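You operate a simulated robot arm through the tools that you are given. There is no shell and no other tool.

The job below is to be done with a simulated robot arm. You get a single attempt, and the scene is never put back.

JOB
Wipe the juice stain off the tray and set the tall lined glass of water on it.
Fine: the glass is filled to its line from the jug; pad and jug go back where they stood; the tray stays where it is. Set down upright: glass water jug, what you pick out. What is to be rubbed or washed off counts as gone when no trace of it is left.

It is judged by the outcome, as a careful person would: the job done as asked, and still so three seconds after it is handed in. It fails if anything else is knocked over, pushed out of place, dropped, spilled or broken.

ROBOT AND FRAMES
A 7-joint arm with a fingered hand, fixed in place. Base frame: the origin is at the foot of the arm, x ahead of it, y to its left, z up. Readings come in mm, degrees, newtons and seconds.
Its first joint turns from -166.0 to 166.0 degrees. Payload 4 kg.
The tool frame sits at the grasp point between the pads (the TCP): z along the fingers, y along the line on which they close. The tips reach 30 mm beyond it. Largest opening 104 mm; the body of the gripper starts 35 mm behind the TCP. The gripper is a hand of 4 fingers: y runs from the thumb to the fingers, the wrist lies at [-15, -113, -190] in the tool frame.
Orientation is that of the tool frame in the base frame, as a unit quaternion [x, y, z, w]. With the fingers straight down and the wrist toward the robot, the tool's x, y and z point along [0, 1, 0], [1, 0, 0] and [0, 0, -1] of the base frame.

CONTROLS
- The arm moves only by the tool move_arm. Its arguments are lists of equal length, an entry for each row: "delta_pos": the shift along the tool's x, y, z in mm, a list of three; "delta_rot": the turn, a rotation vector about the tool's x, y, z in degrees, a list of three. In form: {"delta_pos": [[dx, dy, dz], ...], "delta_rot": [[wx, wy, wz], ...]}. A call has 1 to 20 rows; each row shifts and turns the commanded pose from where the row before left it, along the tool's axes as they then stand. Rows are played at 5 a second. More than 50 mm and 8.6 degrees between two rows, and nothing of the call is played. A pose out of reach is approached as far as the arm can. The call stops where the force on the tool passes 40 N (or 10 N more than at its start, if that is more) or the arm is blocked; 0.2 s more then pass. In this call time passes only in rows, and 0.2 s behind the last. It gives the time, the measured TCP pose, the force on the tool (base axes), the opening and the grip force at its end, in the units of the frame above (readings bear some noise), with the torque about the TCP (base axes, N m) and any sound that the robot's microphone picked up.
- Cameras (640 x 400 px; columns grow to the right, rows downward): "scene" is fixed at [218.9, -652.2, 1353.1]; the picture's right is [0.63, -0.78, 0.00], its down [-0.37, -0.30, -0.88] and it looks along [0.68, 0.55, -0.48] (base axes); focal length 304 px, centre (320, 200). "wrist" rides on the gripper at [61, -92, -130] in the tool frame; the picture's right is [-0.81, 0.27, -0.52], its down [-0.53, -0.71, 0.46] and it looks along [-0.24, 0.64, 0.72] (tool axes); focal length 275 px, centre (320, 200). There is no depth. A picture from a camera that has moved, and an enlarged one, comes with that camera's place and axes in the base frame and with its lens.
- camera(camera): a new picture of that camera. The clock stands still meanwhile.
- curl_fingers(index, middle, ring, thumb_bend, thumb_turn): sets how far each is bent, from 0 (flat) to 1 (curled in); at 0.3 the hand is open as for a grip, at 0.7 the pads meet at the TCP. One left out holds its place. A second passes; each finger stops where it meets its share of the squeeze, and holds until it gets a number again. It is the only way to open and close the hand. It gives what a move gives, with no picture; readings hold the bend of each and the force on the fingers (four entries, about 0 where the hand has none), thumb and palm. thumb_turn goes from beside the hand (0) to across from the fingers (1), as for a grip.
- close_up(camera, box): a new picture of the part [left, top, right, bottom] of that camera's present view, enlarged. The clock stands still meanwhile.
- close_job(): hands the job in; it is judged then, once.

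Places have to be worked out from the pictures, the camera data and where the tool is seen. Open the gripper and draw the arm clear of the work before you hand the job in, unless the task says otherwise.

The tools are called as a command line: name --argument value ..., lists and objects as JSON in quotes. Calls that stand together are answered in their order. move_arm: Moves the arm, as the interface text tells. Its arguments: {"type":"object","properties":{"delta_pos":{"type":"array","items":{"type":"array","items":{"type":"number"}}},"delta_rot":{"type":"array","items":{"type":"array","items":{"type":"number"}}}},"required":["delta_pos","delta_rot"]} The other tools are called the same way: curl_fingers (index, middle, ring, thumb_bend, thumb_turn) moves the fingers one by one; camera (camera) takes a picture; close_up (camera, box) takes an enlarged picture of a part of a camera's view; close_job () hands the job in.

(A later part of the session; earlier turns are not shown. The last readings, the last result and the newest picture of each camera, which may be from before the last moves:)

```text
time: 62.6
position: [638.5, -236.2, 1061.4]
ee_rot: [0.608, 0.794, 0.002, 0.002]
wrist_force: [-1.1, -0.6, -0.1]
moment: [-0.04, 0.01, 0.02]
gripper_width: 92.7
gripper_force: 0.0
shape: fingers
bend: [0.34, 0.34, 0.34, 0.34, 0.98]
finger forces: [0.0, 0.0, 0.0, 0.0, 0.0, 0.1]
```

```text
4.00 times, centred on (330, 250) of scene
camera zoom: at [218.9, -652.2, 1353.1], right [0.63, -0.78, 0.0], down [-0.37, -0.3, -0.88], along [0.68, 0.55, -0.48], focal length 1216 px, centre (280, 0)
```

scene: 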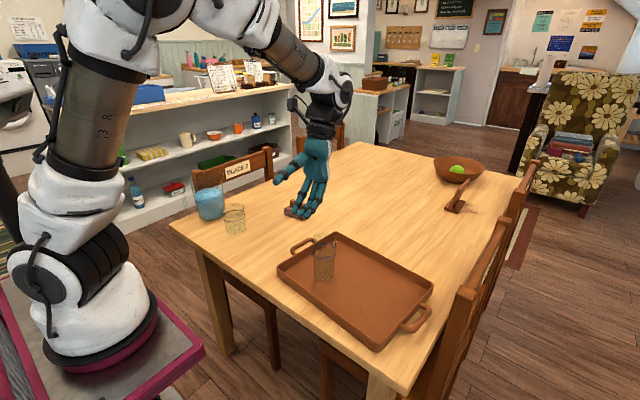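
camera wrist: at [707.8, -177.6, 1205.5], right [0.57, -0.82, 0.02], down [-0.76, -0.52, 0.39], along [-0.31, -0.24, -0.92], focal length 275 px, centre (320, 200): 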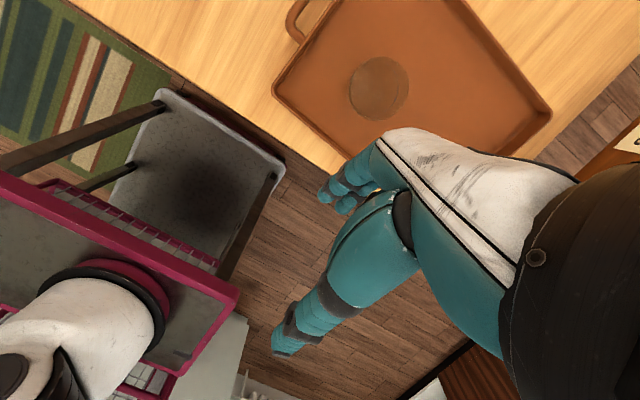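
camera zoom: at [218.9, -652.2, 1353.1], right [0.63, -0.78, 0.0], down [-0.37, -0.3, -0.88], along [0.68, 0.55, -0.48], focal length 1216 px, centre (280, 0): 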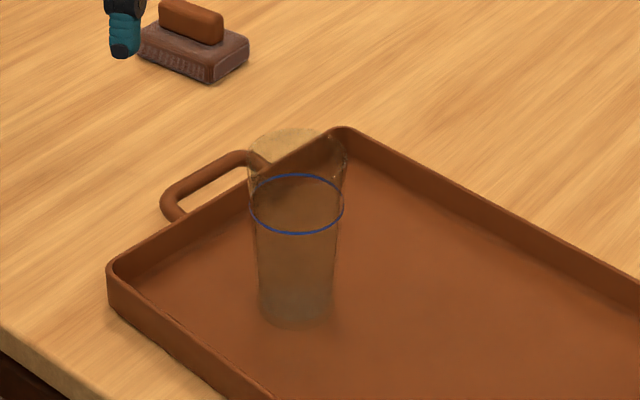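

The glass stands well on the tray. Now I travel to about (650, 230, 1000) to view the jug closely before the grasp.

move_arm --delta_pos '[[40.6, 12, 5], [40.6, 12, 5], [40.6, 12, 5], [40.6, 12, 5], [40.6, 12, 5], [40.6, 12, 5], [40.6, 12, 5], [40.6, 12, 5], [40.6, 12, 5], [40.6, 12, 5], [40.6, 12, 5]]' --delta_rot '[[0, 0, 0], [0, 0, 0], [0, 0, 0], [0, 0, 0], [0, 0, 0], [0, 0, 0], [0, 0, 0], [0, 0, 0], [0, 0, 0], [0, 0, 0], [0, 0, 0]]'

camera --camera "wrist"

close_up --camera "wrist" --box '[100, 100, 330, 350]'

```text
time: 65.0
position: [654.2, 227.9, 1007.2]
ee_rot: [0.609, 0.793, 0.001, -0.001]
wrist_force: [-0.4, 0.3, -0.8]
moment: [0.04, -0.03, 0.02]
gripper_width: 92.9
gripper_force: 0.0
shape: fingers
bend: [0.34, 0.34, 0.34, 0.34, 0.98]
finger forces: [0.0, 0.0, 0.0, 0.0, 0.0, 0.0]
```

```text
taken
camera wrist: at [549.4, 262.9, 1136.9], right [0.47, -0.71, 0.52], down [-0.55, -0.7, -0.46], along [0.69, -0.07, -0.72], focal length 275 px, centre (320, 200)
```

wrist: 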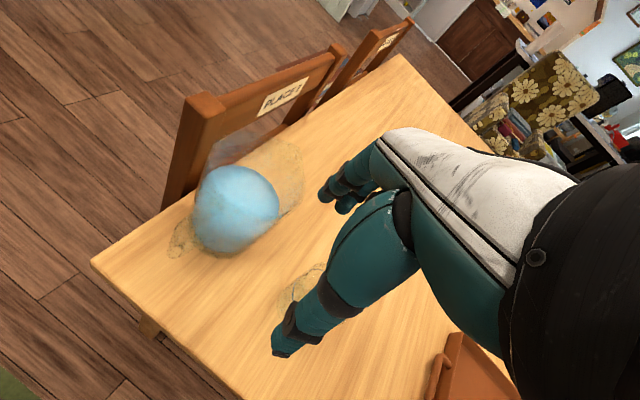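

```text
1.60 times, centred on (215, 225) of wrist
camera zoom: at [549.4, 262.9, 1136.9], right [0.47, -0.71, 0.52], down [-0.55, -0.7, -0.46], along [0.69, -0.07, -0.72], focal length 440 px, centre (488, 160)
```

zoom: 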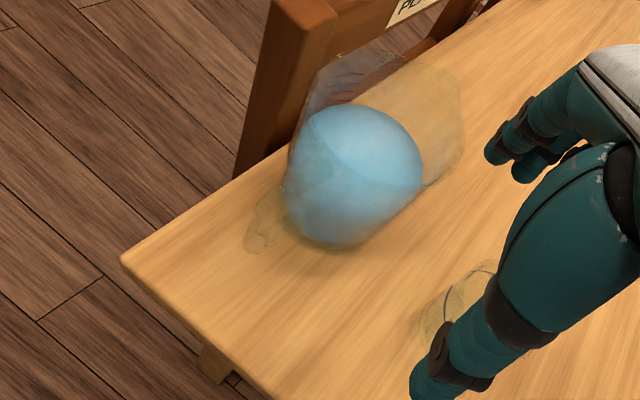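

I shift so the camera looks nearly straight down on the jug and handle.

move_arm --delta_pos '[[5.3, 44.6, 0], [5.3, 44.6, 0], [5.3, 44.6, 0]]' --delta_rot '[[0, 0, 0], [0, 0, 0], [0, 0, 0]]'

camera --camera "wrist"

close_up --camera "wrist" --box '[80, 180, 300, 400]'

```text
time: 65.8
position: [779.2, 274.9, 1011.4]
ee_rot: [0.611, 0.792, 0.006, -0.002]
wrist_force: [-0.1, 0.6, 0.0]
moment: [0.03, 0.0, 0.0]
gripper_width: 92.9
gripper_force: 0.1
shape: fingers
bend: [0.34, 0.34, 0.34, 0.34, 0.98]
finger forces: [0.0, 0.0, 0.1, 0.0, 0.1, 0.0]
```

```text
taken
camera wrist: at [675.2, 309.3, 1141.7], right [0.47, -0.72, 0.51], down [-0.55, -0.69, -0.47], along [0.69, -0.06, -0.72], focal length 275 px, centre (320, 200)
```

wrist: 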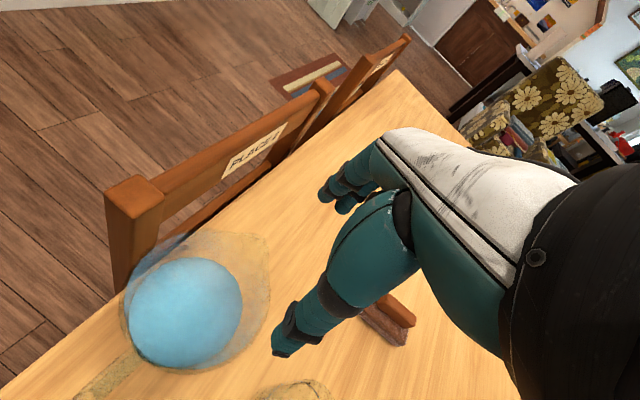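

```text
1.82 times, centred on (190, 290) of wrist
camera zoom: at [675.2, 309.3, 1141.7], right [0.47, -0.72, 0.51], down [-0.55, -0.69, -0.47], along [0.69, -0.06, -0.72], focal length 500 px, centre (556, 36)
```

zoom: 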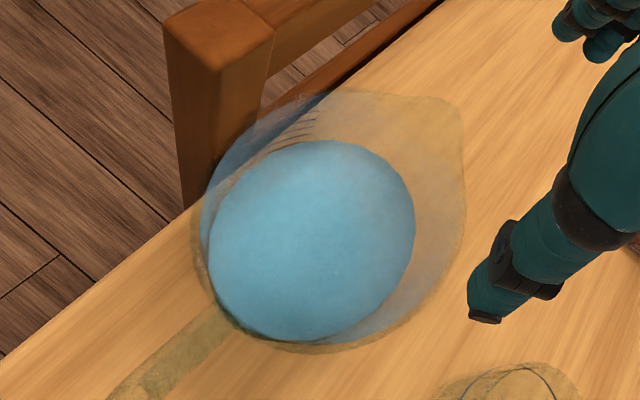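

I shift back 60 mm so the handle's outer end is in view too.

move_arm --delta_pos '[[8, -29, 0], [8, -29, 0]]' --delta_rot '[[0, 0, 0], [0, 0, 0]]'

close_up --camera "wrist" --box '[80, 160, 320, 400]'

close_up --camera "wrist" --box '[120, 240, 240, 350]'

```text
time: 66.4
position: [719.9, 275.4, 1029.9]
ee_rot: [0.613, 0.789, 0.025, -0.02]
wrist_force: [0.1, -0.1, 0.2]
moment: [0.03, 0.04, 0.02]
gripper_width: 92.9
gripper_force: 0.2
shape: fingers
bend: [0.34, 0.34, 0.34, 0.34, 0.98]
finger forces: [0.0, 0.2, 0.1, 0.0, 0.1, 0.1]
```

```text
1.67 times, centred on (200, 280) of wrist
camera zoom: at [616.4, 302.7, 1162.4], right [0.47, -0.75, 0.47], down [-0.56, -0.66, -0.5], along [0.69, -0.03, -0.73], focal length 459 px, centre (520, 67)
```

zoom: 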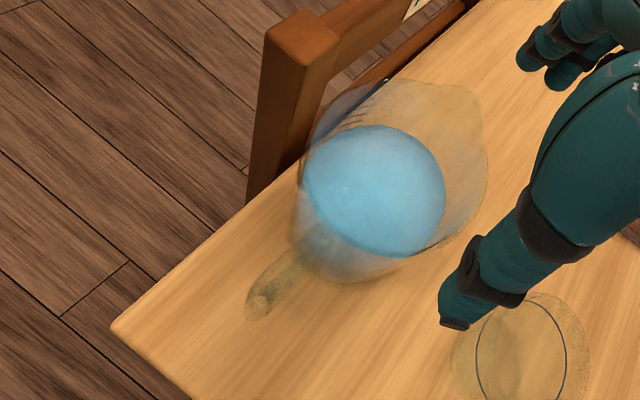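

```text
3.64 times, centred on (180, 295) of wrist
camera zoom: at [616.4, 302.7, 1162.4], right [0.47, -0.75, 0.47], down [-0.56, -0.66, -0.5], along [0.69, -0.03, -0.73], focal length 1001 px, centre (829, -146)
```

zoom: 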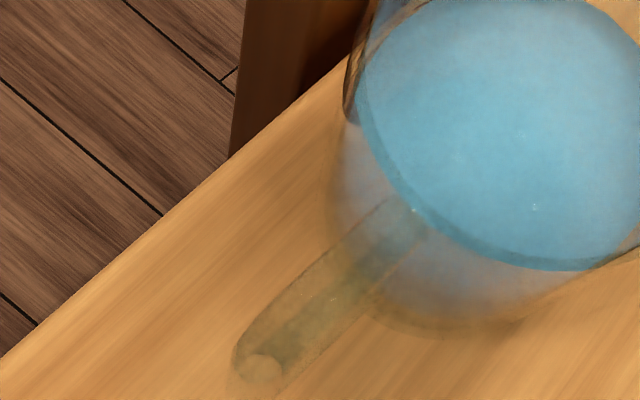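

The reached pose is off (z 1030 rather than 1011, slight lean), so something limits the arm here. I look at the scene view to understand the arm's configuration.

camera --camera "scene"

close_up --camera "scene" --box '[0, 0, 200, 200]'

```text
taken
```

scene: 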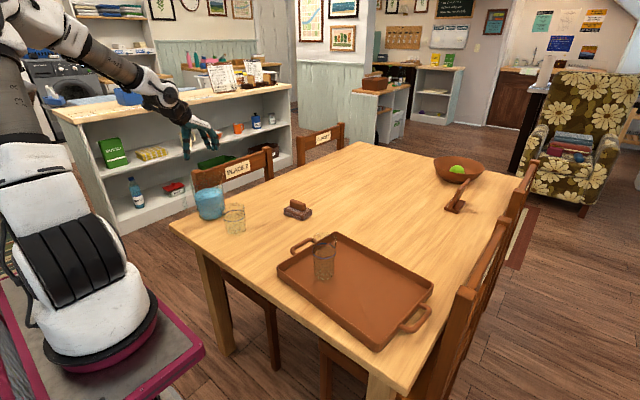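

```text
2.00 times, centred on (100, 100) of scene
camera zoom: at [218.9, -652.2, 1353.1], right [0.63, -0.78, 0.0], down [-0.37, -0.3, -0.88], along [0.68, 0.55, -0.48], focal length 608 px, centre (760, 400)
```

zoom: 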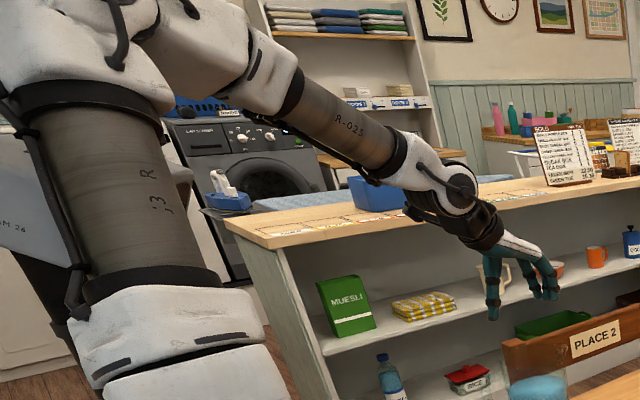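

I move to a spot behind the handle, about (640, 321, 1000), where the arm should be freer, and set the yaw to about 10° to match the jug's axis.

move_arm --delta_pos '[[21.7, -21.5, 3.7], [21.7, -21.5, 3.7], [21.7, -21.5, 3.7], [0, 0, 0], [0, 0, 0]]' --delta_rot '[[0, 0, 0], [0, 0, 0], [0, 0, 0], [0, 0, 5], [0, 0, 0]]'

camera --camera "wrist"

camera --camera "scene"

```text
time: 67.6
position: [637.3, 329.4, 1016.4]
ee_rot: [0.642, 0.765, 0.018, -0.03]
wrist_force: [0.4, -0.5, -0.5]
moment: [-0.02, -0.01, 0.0]
gripper_width: 93.2
gripper_force: 0.1
shape: fingers
bend: [0.34, 0.34, 0.34, 0.34, 0.98]
finger forces: [0.1, 0.1, 0.0, 0.0, 0.0, 0.0]
```

```text
taken
camera wrist: at [539.2, 362.9, 1149.9], right [0.42, -0.78, 0.46], down [-0.62, -0.62, -0.48], along [0.66, -0.08, -0.75], focal length 275 px, centre (320, 200)
```

wrist: 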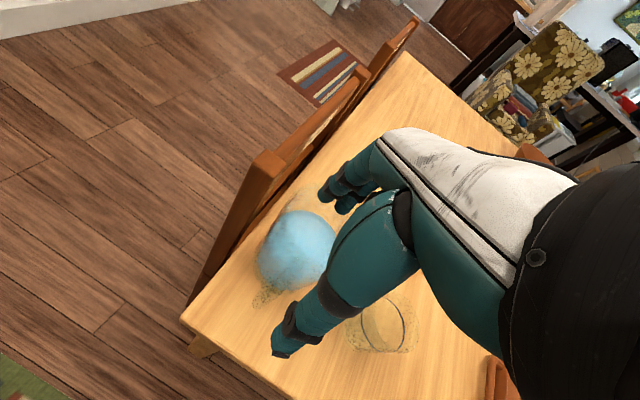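

```text
taken
```

scene: 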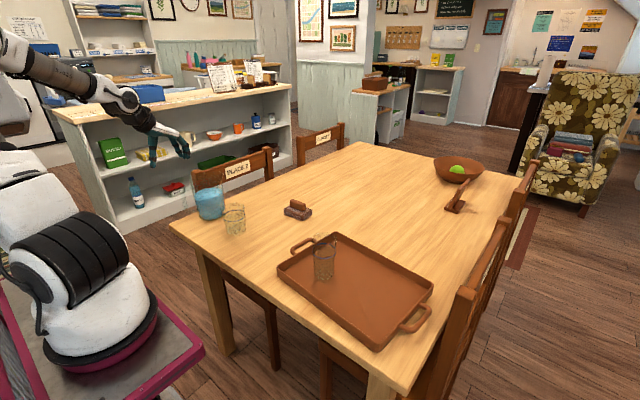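

The elbow has drifted out and limits the wrist. I turn the hand to a larger yaw (about 60°) here to let the arm re-settle, straightening the lean at the same time.

move_arm --delta_pos '[[0, 0, 0], [0, 0, 0], [0, 0, 0], [0, 0, 0], [0, 0, 0], [0, 0, 0], [0, 0, 0], [0, 0, 0]]' --delta_rot '[[0, 0, -8], [0, 0, -8], [0, 0, -8], [0, 0, -8], [0, 0, -8], [0, 0, -8], [0, 0, -4], [0, 0, 0]]'

camera --camera "scene"

```text
time: 69.4
position: [637.4, 327.3, 995.7]
ee_rot: [0.241, 0.97, 0.001, 0.0]
wrist_force: [-0.6, 0.2, 0.0]
moment: [-0.01, -0.02, -0.01]
gripper_width: 93.0
gripper_force: 0.1
shape: fingers
bend: [0.34, 0.34, 0.34, 0.34, 0.98]
finger forces: [0.1, 0.0, 0.0, 0.0, 0.1, 0.0]
```

```text
taken
```

scene: 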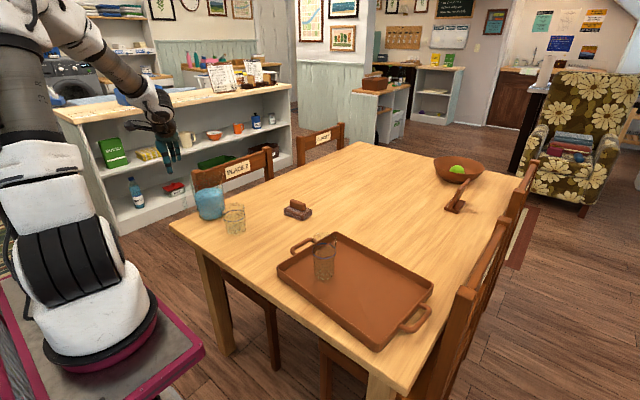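

At yaw 62° the pose is exact again. I now approach the jug-grasp yaw from this good configuration: rotate back to about 12° while lowering slightly, and see how accurately it is reached.

move_arm --delta_pos '[[0, 0, 10], [0, 0, 10], [0, 0, 10], [0, 0, 5], [0, 0, 0], [0, 0, 0], [0, 0, 0]]' --delta_rot '[[0, 0, 7.2], [0, 0, 7.2], [0, 0, 7.2], [0, 0, 7.2], [0, 0, 7.2], [0, 0, 7.2], [0, 0, 7.2]]'

camera --camera "scene"

```text
time: 70.7
position: [639.1, 332.9, 1023.9]
ee_rot: [0.537, 0.838, 0.066, -0.068]
wrist_force: [-1.0, 0.5, 0.1]
moment: [-0.03, -0.02, 0.0]
gripper_width: 93.2
gripper_force: 0.1
shape: fingers
bend: [0.34, 0.34, 0.34, 0.34, 0.98]
finger forces: [0.1, 0.0, 0.1, 0.0, 0.0, 0.0]
stopped in row 6: the arm was blocked; the commanded pose is now the measured one
```

```text
taken
```

scene: 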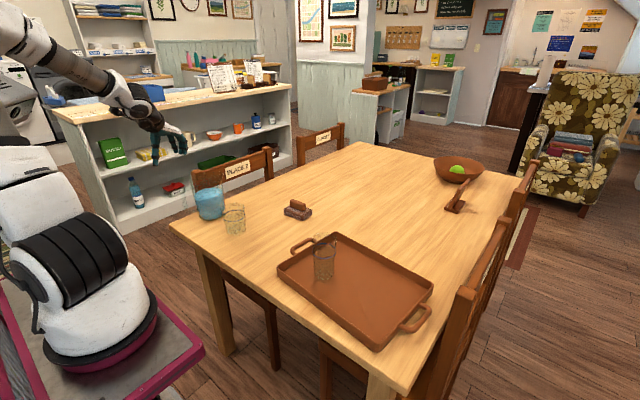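

Yaw below about 30° is blocked at this place. Before choosing the jug hold, I check how strongly index and thumb can pinch by closing them on each other in free air.

curl_fingers --index 0.85 --middle 0.34 --ring 0.34 --thumb_bend 0.85 --thumb_turn 1.0

curl_fingers --index 1.0 --thumb_bend 1.0

camera --camera "wrist"

```text
time: 71.7
position: [637.8, 333.7, 1022.2]
ee_rot: [0.537, 0.838, 0.066, -0.069]
wrist_force: [-0.7, -0.9, 0.2]
moment: [0.01, 0.01, -0.01]
gripper_width: 0.2
gripper_force: 0.0
shape: fingers
bend: [0.77, 0.34, 0.34, 0.78, 1.0]
finger forces: [0.1, 0.0, 0.0, 0.0, 0.0, 0.1]
```

```text
time: 72.7
position: [636.7, 332.7, 1023.8]
ee_rot: [0.535, 0.84, 0.066, -0.069]
wrist_force: [-0.2, -0.5, 0.4]
moment: [-0.02, 0.01, -0.02]
gripper_width: 2.0
gripper_force: 0.0
shape: fingers
bend: [0.89, 0.34, 0.34, 0.96, 1.0]
finger forces: [0.0, 0.0, 0.1, 0.0, 0.1, 0.0]
```

```text
taken
camera wrist: at [535.2, 324.5, 1158.4], right [0.61, -0.7, 0.37], down [-0.45, -0.69, -0.57], along [0.65, 0.19, -0.73], focal length 275 px, centre (320, 200)
```

wrist: 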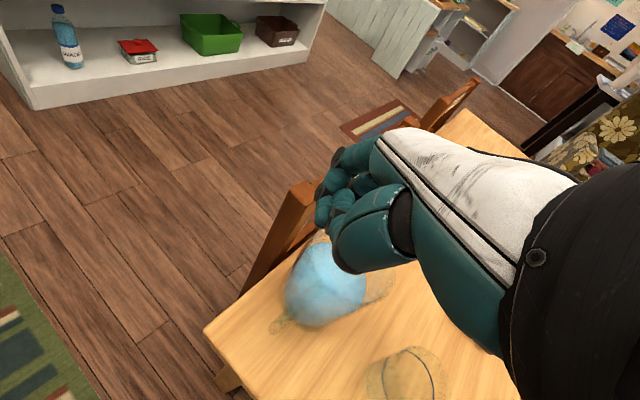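

Each finger tops out near 10 N, so a plain handle pinch would be too weak; the thumb-outside-handle, fingers-inside-wall hold is the sound one. I reopen the hand, turn back to yaw ~57° and straighten up, to then approach along a different path.

curl_fingers --index 0.34 --middle 0.34 --ring 0.34 --thumb_bend 0.34 --thumb_turn 1.0

move_arm --delta_pos '[[0, 0, 0], [0, 0, 0], [0, 0, 0], [0, 0, 0], [0, 0, 0], [0, 0, 0], [0, 0, 0]]' --delta_rot '[[0, 0, -8], [0, 0, -8], [0, 0, -8], [0, 0, -8], [3.75, -4, 0], [3.75, -4, 0], [0, 0, 0]]'

```text
time: 73.7
position: [638.4, 332.9, 1023.6]
ee_rot: [0.534, 0.84, 0.066, -0.069]
wrist_force: [0.1, 0.3, -0.9]
moment: [0.01, -0.01, 0.0]
gripper_width: 92.6
gripper_force: 0.0
shape: fingers
bend: [0.34, 0.34, 0.34, 0.34, 0.98]
finger forces: [0.0, 0.1, 0.0, 0.0, 0.0, 0.1]
```

```text
time: 75.3
position: [641.1, 329.7, 1069.2]
ee_rot: [0.288, 0.956, 0.058, -0.029]
wrist_force: [-0.7, 0.6, 0.9]
moment: [0.0, 0.03, 0.02]
gripper_width: 92.6
gripper_force: 0.0
shape: fingers
bend: [0.34, 0.34, 0.34, 0.34, 0.98]
finger forces: [0.2, 0.0, 0.0, 0.1, 0.0, 0.0]
stopped in row 7: the arm was blocked; the commanded pose is now the measured one
```

The arm seems jammed against a joint limit here. I look at it before moving on.

camera --camera "scene"

```text
taken
```

scene: 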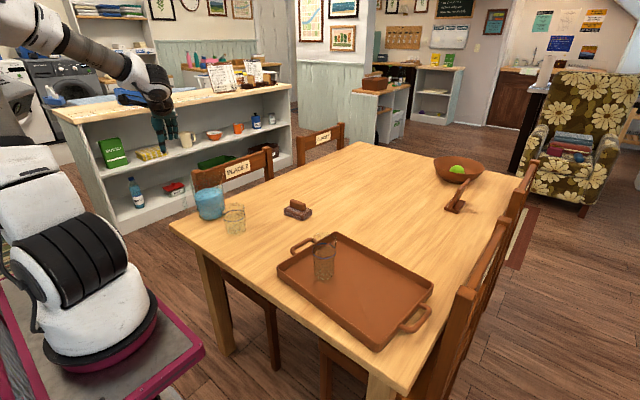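

I pull the hand outward and away (+x, -y) to free the arm posture.

move_arm --delta_pos '[[-41.5, -8.2, -4.5], [-41.5, -8.2, -4.5], [-41.5, -8.2, -4.5], [-41.5, -8.2, -4.5]]' --delta_rot '[[0, 0, 0], [0, 0, 0], [0, 0, 0], [0, 0, 0]]'

camera --camera "scene"

```text
time: 76.3
position: [759.1, 209.0, 1068.2]
ee_rot: [0.288, 0.956, 0.056, -0.028]
wrist_force: [-0.3, 1.0, -0.3]
moment: [-0.05, -0.01, 0.0]
gripper_width: 93.0
gripper_force: 0.0
shape: fingers
bend: [0.34, 0.34, 0.34, 0.34, 0.98]
finger forces: [0.1, 0.0, 0.1, 0.0, 0.0, 0.0]
```

```text
taken
```

scene: 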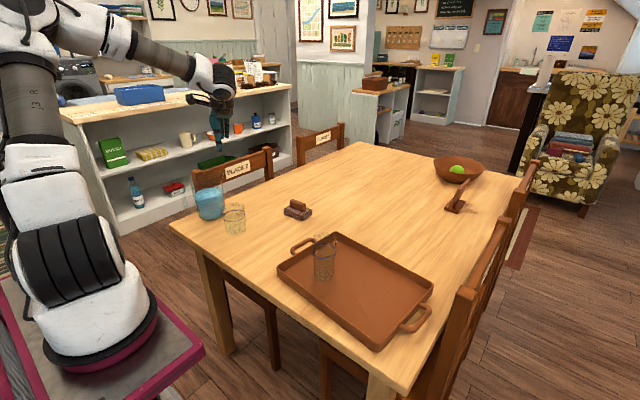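

Freed. I straighten the hand, move to the middle in front of the robot, and turn back to the default yaw there, to see whether the arm regains its original posture.

move_arm --delta_pos '[[0, 0, 0], [-3.1, -43.5, -6], [-3.1, -43.5, -6], [-3.1, -43.5, -6], [-3.1, -43.5, -6], [-3.1, -43.5, -6], [0, 0, 0], [0, 0, 0], [0, 0, 0], [0, 0, 0], [0, 0, 0], [0, 0, 0], [0, 0, 0]]' --delta_rot '[[5.45, -5.11, 0], [0, 0, 0], [0, 0, 0], [0, 0, 0], [0, 0, 0], [0, 0, 0], [0, 0, 8], [0, 0, 8], [0, 0, 8], [0, 0, 8], [0, 0, 8], [0, 0, 8], [0, 0, 8]]'

camera --camera "scene"

```text
time: 79.1
position: [653.1, 21.3, 1099.1]
ee_rot: [0.705, 0.71, -0.001, 0.002]
wrist_force: [0.1, -0.4, -0.8]
moment: [-0.01, 0.02, 0.02]
gripper_width: 92.7
gripper_force: 0.0
shape: fingers
bend: [0.34, 0.34, 0.34, 0.34, 0.98]
finger forces: [0.0, 0.0, 0.0, 0.0, 0.0, 0.0]
```

```text
taken
```

scene: 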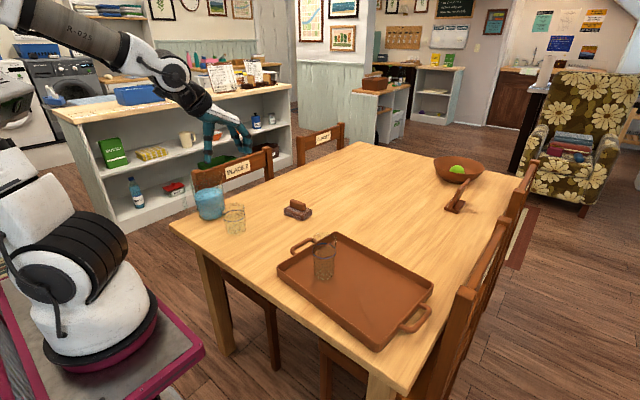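

Back to an exact pose with the original posture. From here I try a direct low approach toward the grasp yaw of ~10° at (662, 250, 960), checking the accuracy there.

move_arm --delta_pos '[[0, 0, 0], [38, 1.7, 23], [38, 1.7, 23], [38, 1.7, 23], [38, 1.7, 23], [38, 1.7, 23], [38, 1.7, 20]]' --delta_rot '[[0, 0, -8], [0, 0, 0], [0, 0, 0], [0, 0, 0], [0, 0, 0], [0, 0, 0], [0, 0, 0]]'

camera --camera "scene"

```text
time: 80.7
position: [632.5, 248.2, 970.7]
ee_rot: [0.655, 0.756, 0.008, -0.011]
wrist_force: [-0.1, -0.3, 0.2]
moment: [-0.04, 0.03, -0.03]
gripper_width: 92.9
gripper_force: 0.0
shape: fingers
bend: [0.34, 0.34, 0.34, 0.34, 0.98]
finger forces: [0.0, 0.0, 0.0, 0.0, 0.0, 0.0]
```

```text
taken
```

scene: 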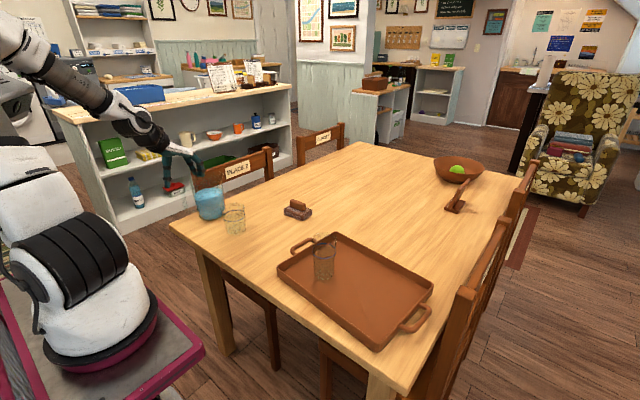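

Only a small error there (1.5°). I continue to about (660, 321, 945), with the fingertips still above the jug's rim.

move_arm --delta_pos '[[22.8, 12.6, 5], [22.8, 12.6, 5], [22.8, 12.6, 5], [0, 0, 0]]' --delta_rot '[[0, 0, 0], [0, 0, 0], [0, 0, 0], [0, 0, 0]]'

camera --camera "wrist"

camera --camera "scene"

```text
time: 81.4
position: [653.0, 321.3, 1008.8]
ee_rot: [0.65, 0.755, 0.05, -0.066]
wrist_force: [-0.5, -0.2, -0.2]
moment: [-0.01, -0.01, -0.02]
gripper_width: 92.8
gripper_force: 0.1
shape: fingers
bend: [0.34, 0.34, 0.34, 0.34, 0.98]
finger forces: [0.0, 0.1, 0.0, 0.1, 0.0, 0.1]
stopped in row 3: the arm was blocked; the commanded pose is now the measured one
```

```text
taken
camera wrist: at [557.0, 344.8, 1146.3], right [0.41, -0.83, 0.37], down [-0.64, -0.55, -0.53], along [0.65, -0.02, -0.76], focal length 275 px, centre (320, 200)
```

wrist: 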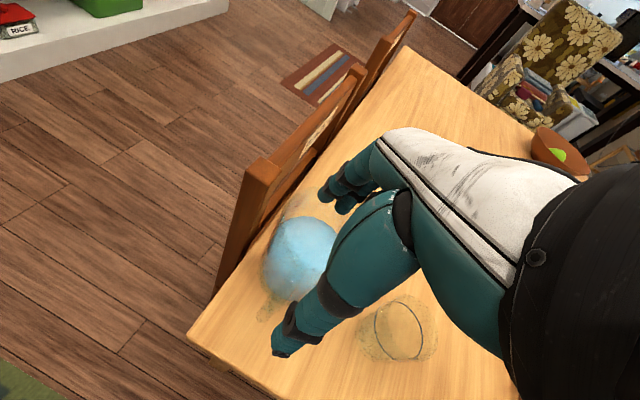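

```text
taken
```

scene: 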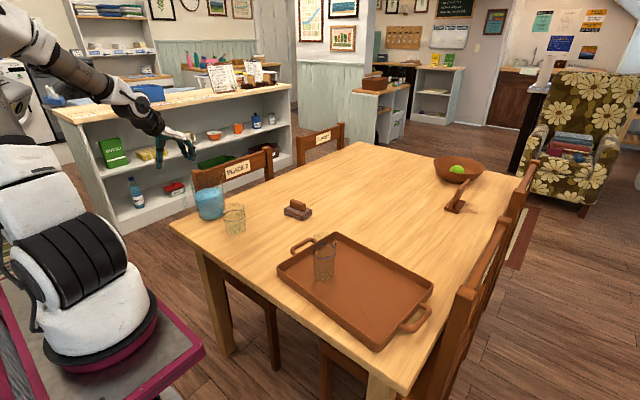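

Low yaw is not available at the jug, so I'll first turn the jug about 45° on the spot by gently pushing its handle sideways, so its handle faces a direction I can grip well. I pull out to free the arm, straighten the hand and yaw it to about 82°.

move_arm --delta_pos '[[-38.5, 24.4, -6.7], [-38.5, 24.4, -6.7], [-38.5, 24.4, -6.7], [0, 0, 0], [0, 0, 0], [0, 0, 0], [0, 0, 0], [0, 0, 0], [0, 0, 0], [0, 0, 0], [0, 0, 0], [0, 0, 0], [0, 0, 0], [0, 0, 0]]' --delta_rot '[[0, 0, 0], [0, 0, 0], [0, 0, 0], [-0.3, -4.73, 0], [-0.3, -4.73, 0], [0, 0, -8.2], [0, 0, -8.2], [0, 0, -8.2], [0, 0, -8.2], [0, 0, -8.2], [0, 0, -8.2], [0, 0, -8.2], [0, 0, -8.2], [0, 0, -8.2]]'

```text
time: 84.4
position: [742.7, 215.3, 1006.8]
ee_rot: [0.067, 0.998, -0.001, 0.002]
wrist_force: [0.1, -1.1, 0.3]
moment: [0.0, -0.02, -0.01]
gripper_width: 93.0
gripper_force: 0.1
shape: fingers
bend: [0.34, 0.34, 0.34, 0.34, 0.98]
finger forces: [0.0, 0.0, 0.0, 0.0, 0.0, 0.0]
```

Exact at yaw 82°. I move out to beside the handle, about (609, 320, 985), keeping above the jug's rim.

move_arm --delta_pos '[[36.7, 21.3, 5], [36.7, 21.3, 5], [36.7, 21.3, 5], [36.7, 21.3, 5]]' --delta_rot '[[0, 0, 0], [0, 0, 0], [0, 0, 0], [0, 0, 0]]'

camera --camera "wrist"

close_up --camera "wrist" --box '[150, 180, 400, 400]'

```text
time: 85.5
position: [614.1, 319.3, 1044.2]
ee_rot: [0.075, 0.995, 0.071, -0.009]
wrist_force: [-0.5, -0.1, -0.1]
moment: [-0.02, -0.02, 0.0]
gripper_width: 93.0
gripper_force: 0.0
shape: fingers
bend: [0.34, 0.34, 0.34, 0.34, 0.98]
finger forces: [0.1, 0.0, 0.0, 0.0, 0.0, 0.0]
stopped in row 4: the arm was blocked; the commanded pose is now the measured one
```

```text
taken
camera wrist: at [541.9, 219.0, 1161.7], right [0.85, 0.08, 0.53], down [0.42, -0.71, -0.56], along [0.33, 0.7, -0.63], focal length 275 px, centre (320, 200)
```

wrist: 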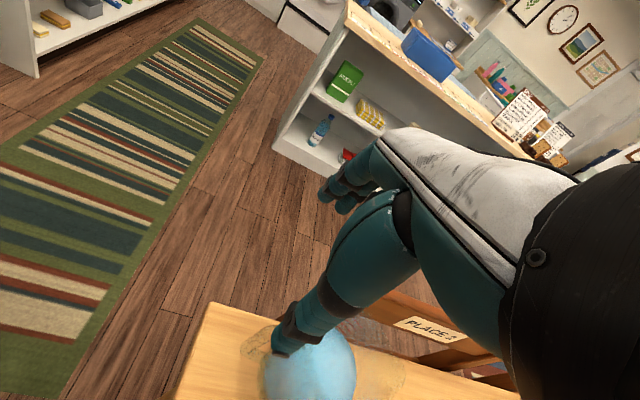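

```text
1.82 times, centred on (275, 290) of wrist
camera zoom: at [541.9, 219.0, 1161.7], right [0.85, 0.08, 0.53], down [0.42, -0.71, -0.56], along [0.33, 0.7, -0.63], focal length 500 px, centre (402, 36)
```

zoom: 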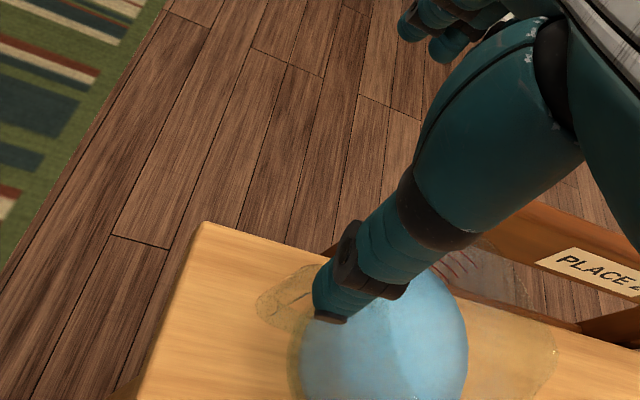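

Blocked again near here. I look at the arm's posture in the scene view.

camera --camera "scene"

close_up --camera "scene" --box '[0, 0, 240, 400]'

```text
taken
```

scene: 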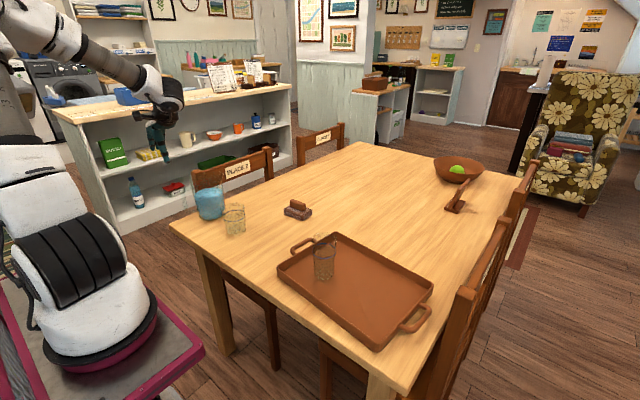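

```text
1.00 times, centred on (120, 200) of scene (not enlarged: the box is as wide or as high as the picture)
camera zoom: at [218.9, -652.2, 1353.1], right [0.63, -0.78, 0.0], down [-0.37, -0.3, -0.88], along [0.68, 0.55, -0.48], focal length 304 px, centre (520, 200)
```

zoom: 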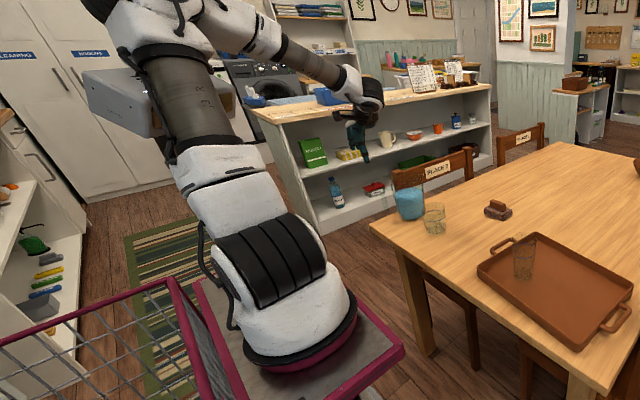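

This wider crop shows a grey box close to the upper arm. I zoom in to see whether the arm presses against it.

close_up --camera "scene" --box '[-140, 0, 60, 180]'

close_up --camera "scene" --box '[-120, 150, 160, 400]'

```text
refused: -140 is not a number from 0 to 640
```

```text
refused: -120 is not a number from 0 to 640
```

close_up --camera "scene" --box '[0, 0, 30, 300]'

close_up --camera "scene" --box '[0, 0, 10, 240]'

```text
1.33 times, centred on (15, 150) of scene
camera zoom: at [218.9, -652.2, 1353.1], right [0.63, -0.78, 0.0], down [-0.37, -0.3, -0.88], along [0.68, 0.55, -0.48], focal length 405 px, centre (727, 267)
```

zoom: 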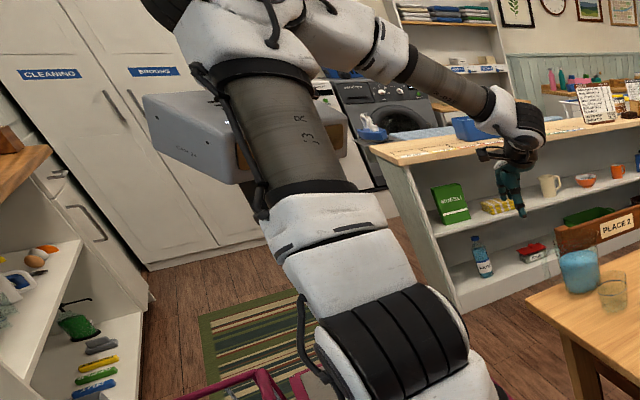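

```text
1.67 times, centred on (5, 120) of scene
camera zoom: at [218.9, -652.2, 1353.1], right [0.63, -0.78, 0.0], down [-0.37, -0.3, -0.88], along [0.68, 0.55, -0.48], focal length 506 px, centre (845, 333)
```

zoom: 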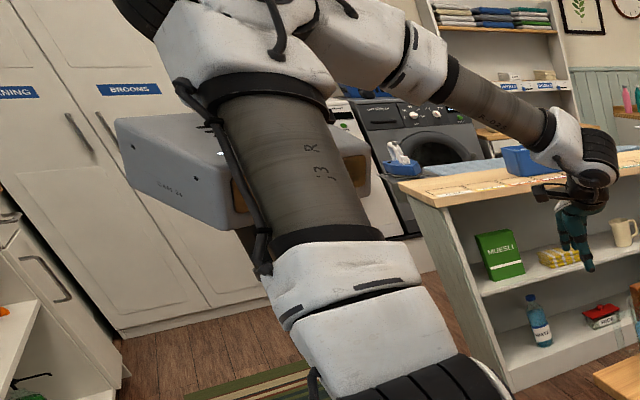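

A fixed grey box stands beside the upper arm on the left, so the near-left zone is cramped. Better plan: pinch the jug's wall lightly from its -y side and turn it on the spot, which keeps the hand in an easy area. I first back out to about (734, 244) and straighten.

move_arm --delta_pos '[[-43.3, -18.5, -3.9], [-43.3, -18.5, -3.9], [-43.3, -18.5, -3.9], [0, 0, 0], [0, 0, 0]]' --delta_rot '[[0, 0, 0], [0, 0, 0], [0, 0, 0], [4.0, -0.82, 0], [4.0, -0.82, 0]]'

camera --camera "scene"

```text
time: 86.7
position: [743.2, 233.3, 1054.3]
ee_rot: [0.087, 0.996, 0.009, 0.002]
wrist_force: [0.0, -0.3, -0.3]
moment: [0.0, 0.01, 0.0]
gripper_width: 93.4
gripper_force: 0.1
shape: fingers
bend: [0.34, 0.34, 0.34, 0.34, 0.98]
finger forces: [0.0, 0.0, 0.0, 0.1, 0.0, 0.0]
```

```text
taken
```

scene: 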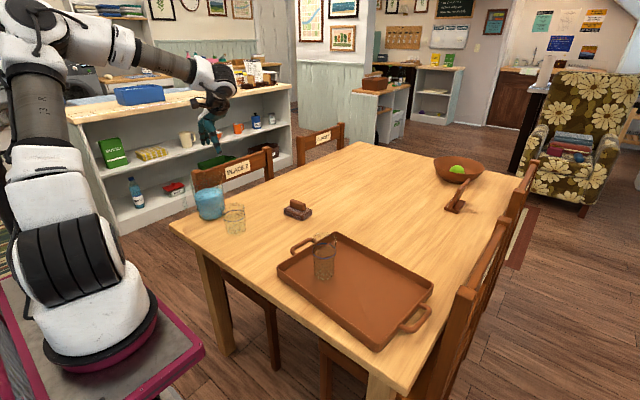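

Good, the arm is free again. I set the fingers for a light wall pinch (thumb outside, fingers inside) and move above the jug's -y wall, about (714, 263, 990) at yaw 62°.

curl_fingers --index 0.5 --middle 0.46 --ring 0.36 --thumb_bend 0.5 --thumb_turn 1.0

move_arm --delta_pos '[[11.3, 8.2, 20], [11.3, 8.2, 20], [11.3, 8.2, 20], [0, 0, 0]]' --delta_rot '[[0, 0, 6], [0, 0, 6], [0, 0, 6], [0, 0, 0]]'

camera --camera "wrist"

close_up --camera "scene" --box '[160, 110, 280, 240]'

```text
time: 87.7
position: [742.7, 234.4, 1051.1]
ee_rot: [0.085, 0.996, 0.008, 0.002]
wrist_force: [0.4, 0.1, 0.3]
moment: [-0.02, -0.01, -0.03]
gripper_width: 52.6
gripper_force: 0.0
shape: fingers
bend: [0.5, 0.46, 0.36, 0.5, 1.0]
finger forces: [0.0, 0.0, 0.1, 0.0, 0.1, 0.0]
```

```text
time: 88.5
position: [772.0, 185.5, 1006.2]
ee_rot: [0.288, 0.958, 0.014, 0.0]
wrist_force: [-0.7, 0.5, -1.1]
moment: [0.02, 0.02, 0.02]
gripper_width: 52.5
gripper_force: 0.0
shape: fingers
bend: [0.5, 0.46, 0.36, 0.5, 1.0]
finger forces: [0.0, 0.1, 0.1, 0.1, 0.0, 0.0]
stopped in row 3: the arm was blocked; the commanded pose is now the measured one
```

```text
taken
camera wrist: at [671.0, 137.5, 1134.2], right [0.82, -0.23, 0.52], down [0.06, -0.88, -0.48], along [0.56, 0.42, -0.71], focal length 275 px, centre (320, 200)
```

wrist: 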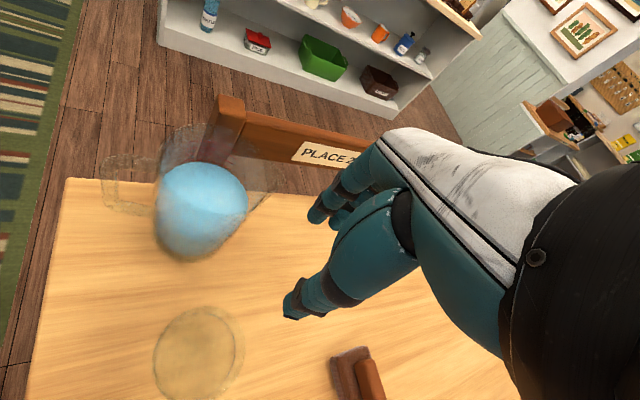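

```text
3.08 times, centred on (220, 175) of scene
camera zoom: at [218.9, -652.2, 1353.1], right [0.63, -0.78, 0.0], down [-0.37, -0.3, -0.88], along [0.68, 0.55, -0.48], focal length 935 px, centre (628, 277)
```

zoom: 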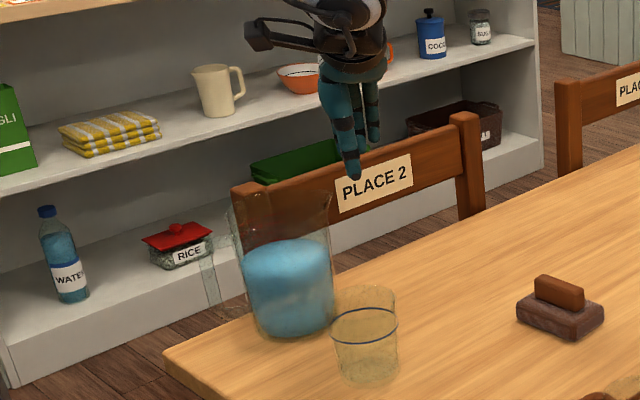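

The arm got jammed and drifted the other way, so its posture needs a reset. I move well over to the right, above the tray side, where the elbow can come up freely, and look at it.

move_arm --delta_pos '[[0, 0, -20], [-22.5, -36.4, -4], [-22.5, -36.4, -4], [-22.5, -36.4, -4], [-22.5, -36.4, -4], [-22.5, -36.4, -4], [-22.5, -36.4, -4], [-22.5, -36.4, -4], [-22.5, -36.4, -4], [-22.5, -36.4, -4]]' --delta_rot '[[0, 0, 0], [0, 0, 0], [0, 0, 0], [0, 0, 0], [0, 0, 0], [0, 0, 0], [0, 0, 0], [0, 0, 0], [0, 0, 0], [0, 0, 0]]'

close_up --camera "scene" --box '[0, 0, 30, 390]'

camera --camera "scene"

```text
time: 90.7
position: [760.7, -197.2, 1050.3]
ee_rot: [0.283, 0.959, 0.01, 0.0]
wrist_force: [0.0, 0.1, 0.5]
moment: [-0.04, 0.05, -0.02]
gripper_width: 52.4
gripper_force: 0.1
shape: fingers
bend: [0.5, 0.46, 0.36, 0.5, 1.0]
finger forces: [0.0, 0.0, 0.0, 0.0, 0.0, 0.1]
```

```text
1.03 times, centred on (15, 195) of scene (not enlarged: the box is as wide or as high as the picture)
camera zoom: at [218.9, -652.2, 1353.1], right [0.63, -0.78, 0.0], down [-0.37, -0.3, -0.88], along [0.68, 0.55, -0.48], focal length 312 px, centre (633, 205)
```

zoom: 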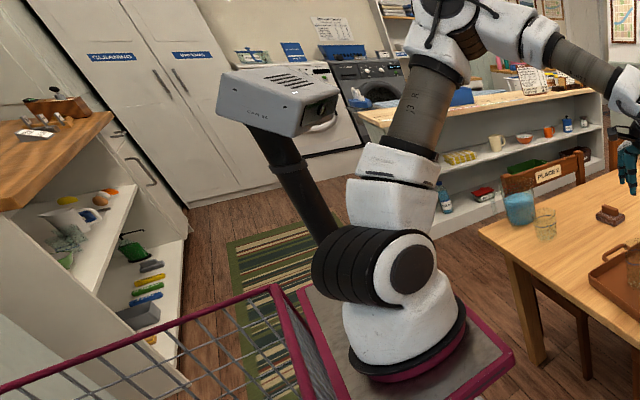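

```text
taken
```

scene: 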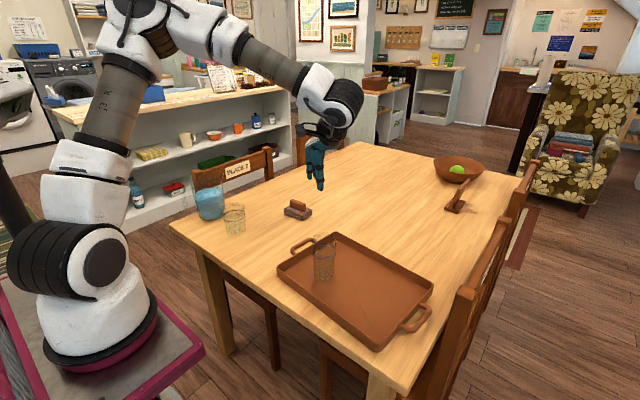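

Now the layout is clear: a sensor head on a slanted mast sits behind-left of the arm, and the elbow is now up and forward, well clear of it. With this good posture I go to the left again with a larger yaw (~75°), to about (740, 200, 1000).

move_arm --delta_pos '[[0, 0, 0], [0, 0, 0], [0, 0, 0], [12.2, 37.8, 5], [12.2, 37.8, 5], [12.2, 37.8, 5], [12.2, 37.8, 5], [12.2, 37.8, 5], [12.2, 37.8, 5], [12.2, 37.8, 5], [12.2, 37.8, 5], [12.2, 37.8, 5], [12.2, 37.8, 5]]' --delta_rot '[[0, 0, -6], [0, 0, -6], [0, 0, -6], [0, 0, 0], [0, 0, 0], [0, 0, 0], [0, 0, 0], [0, 0, 0], [0, 0, 0], [0, 0, 0], [0, 0, 0], [0, 0, 0], [0, 0, 0]]'

close_up --camera "scene" --box '[0, 0, 100, 390]'

```text
time: 93.5
position: [742.1, 200.8, 1008.4]
ee_rot: [0.13, 0.991, 0.011, 0.001]
wrist_force: [-0.5, -0.5, 0.4]
moment: [0.0, -0.02, -0.02]
gripper_width: 52.4
gripper_force: 0.1
shape: fingers
bend: [0.5, 0.46, 0.36, 0.5, 1.0]
finger forces: [0.1, 0.0, 0.1, 0.0, 0.1, 0.0]
```

```text
1.03 times, centred on (50, 195) of scene (not enlarged: the box is as wide or as high as the picture)
camera zoom: at [218.9, -652.2, 1353.1], right [0.63, -0.78, 0.0], down [-0.37, -0.3, -0.88], along [0.68, 0.55, -0.48], focal length 312 px, centre (597, 205)
```

zoom: 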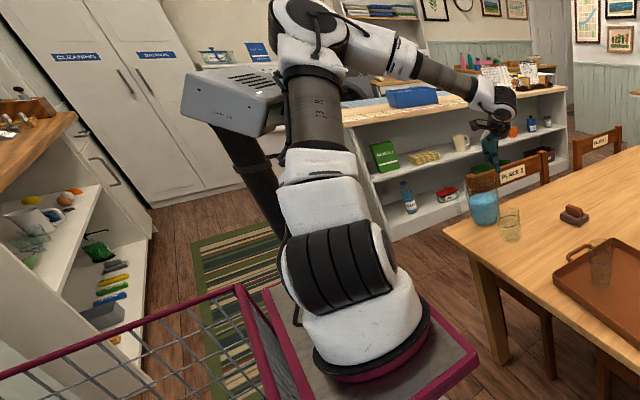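

Good posture here. I test, with the empty hand, whether (681, 265, 950) at yaw 60° is reachable, which would let me grip the jug after turning it 45-50° on its spot.

move_arm --delta_pos '[[25.2, 15.3, 19], [25.2, 15.3, 19], [25.2, 15.3, 15], [0, 0, 0], [0, 0, 0], [0, 0, 0]]' --delta_rot '[[0, 0, 0], [0, 0, 0], [0, 0, 0], [0, 0, 7.5], [0, 0, 7.5], [0, 0, 0]]'

close_up --camera "scene" --box '[0, 0, 100, 390]'

camera --camera "wrist"

```text
time: 94.3
position: [743.5, 183.2, 970.7]
ee_rot: [0.224, 0.974, 0.025, 0.003]
wrist_force: [1.3, 0.1, -1.0]
moment: [-0.05, 0.0, -0.02]
gripper_width: 52.4
gripper_force: 0.0
shape: fingers
bend: [0.5, 0.46, 0.36, 0.5, 1.0]
finger forces: [0.0, 0.0, 0.1, 0.0, 0.1, 0.0]
stopped in row 4: the arm was blocked; the commanded pose is now the measured one
```

```text
1.03 times, centred on (50, 195) of scene (not enlarged: the box is as wide or as high as the picture)
camera zoom: at [218.9, -652.2, 1353.1], right [0.63, -0.78, 0.0], down [-0.37, -0.3, -0.88], along [0.68, 0.55, -0.48], focal length 312 px, centre (597, 205)
```

zoom: 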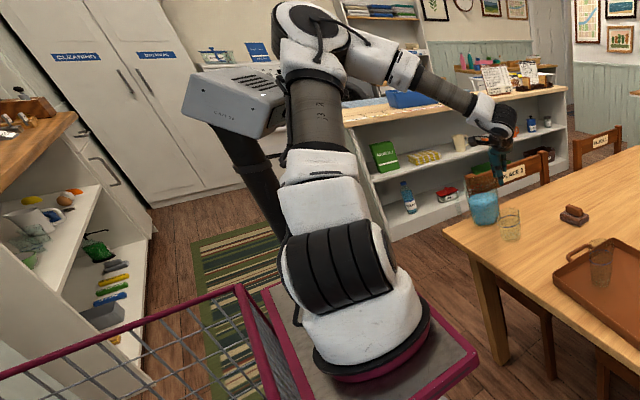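

```text
taken
camera wrist: at [646.7, 119.7, 1097.1], right [0.84, -0.13, 0.53], down [0.18, -0.85, -0.49], along [0.51, 0.51, -0.69], focal length 275 px, centre (320, 200)
```

wrist: 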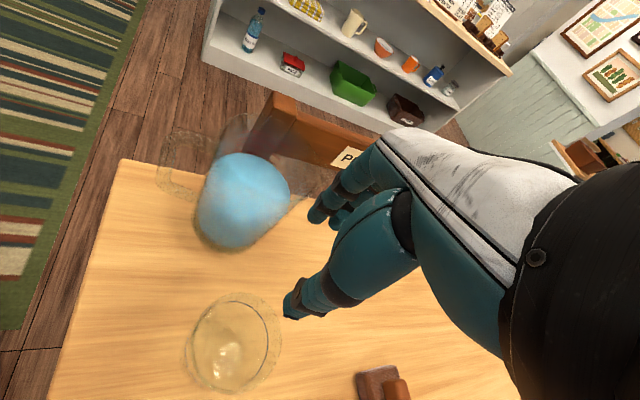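

The upper arm touches the sensor mast when the wrist stays close in on the left; a larger yaw keeps the wrist further out. I move outward and turn to yaw ~105°, aiming to use a wall grip from the jug's -y side there.

move_arm --delta_pos '[[-27, 14.1, -19.5], [-27, 14.1, -19.5], [0, 0, 0], [0, 0, 0], [0, 0, 0], [0, 0, 0], [0, 0, 0], [0, 0, 0]]' --delta_rot '[[0, 0, 0], [0, 0, 0], [0, 0, -8.2], [0, 0, -8.2], [0, 0, -8.2], [0, 0, -8.2], [0, 0, -8.2], [0, 0, 0]]'

close_up --camera "scene" --box '[0, 0, 100, 390]'

camera --camera "wrist"

```text
time: 96.1
position: [802.9, 185.0, 1010.5]
ee_rot: [-0.134, 0.991, 0.02, 0.009]
wrist_force: [0.8, -0.2, -0.4]
moment: [-0.04, 0.02, 0.02]
gripper_width: 52.4
gripper_force: 0.0
shape: fingers
bend: [0.5, 0.46, 0.36, 0.5, 1.0]
finger forces: [0.0, 0.0, 0.1, 0.0, 0.0, 0.0]
```

```text
1.03 times, centred on (50, 195) of scene (not enlarged: the box is as wide or as high as the picture)
camera zoom: at [218.9, -652.2, 1353.1], right [0.63, -0.78, 0.0], down [-0.37, -0.3, -0.88], along [0.68, 0.55, -0.48], focal length 312 px, centre (597, 205)
```

zoom: 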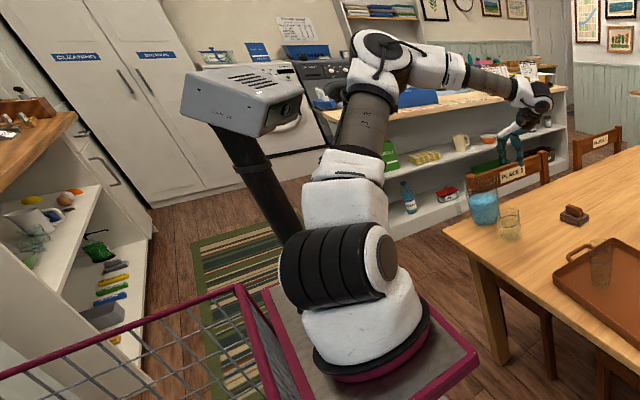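

```text
taken
camera wrist: at [766.8, 73.2, 1135.2], right [0.7, 0.46, 0.55], down [0.71, -0.53, -0.47], along [0.07, 0.72, -0.69], focal length 275 px, centre (320, 200)
```

wrist: 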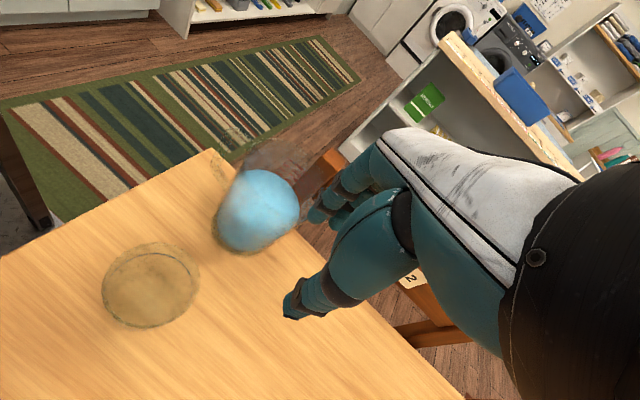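

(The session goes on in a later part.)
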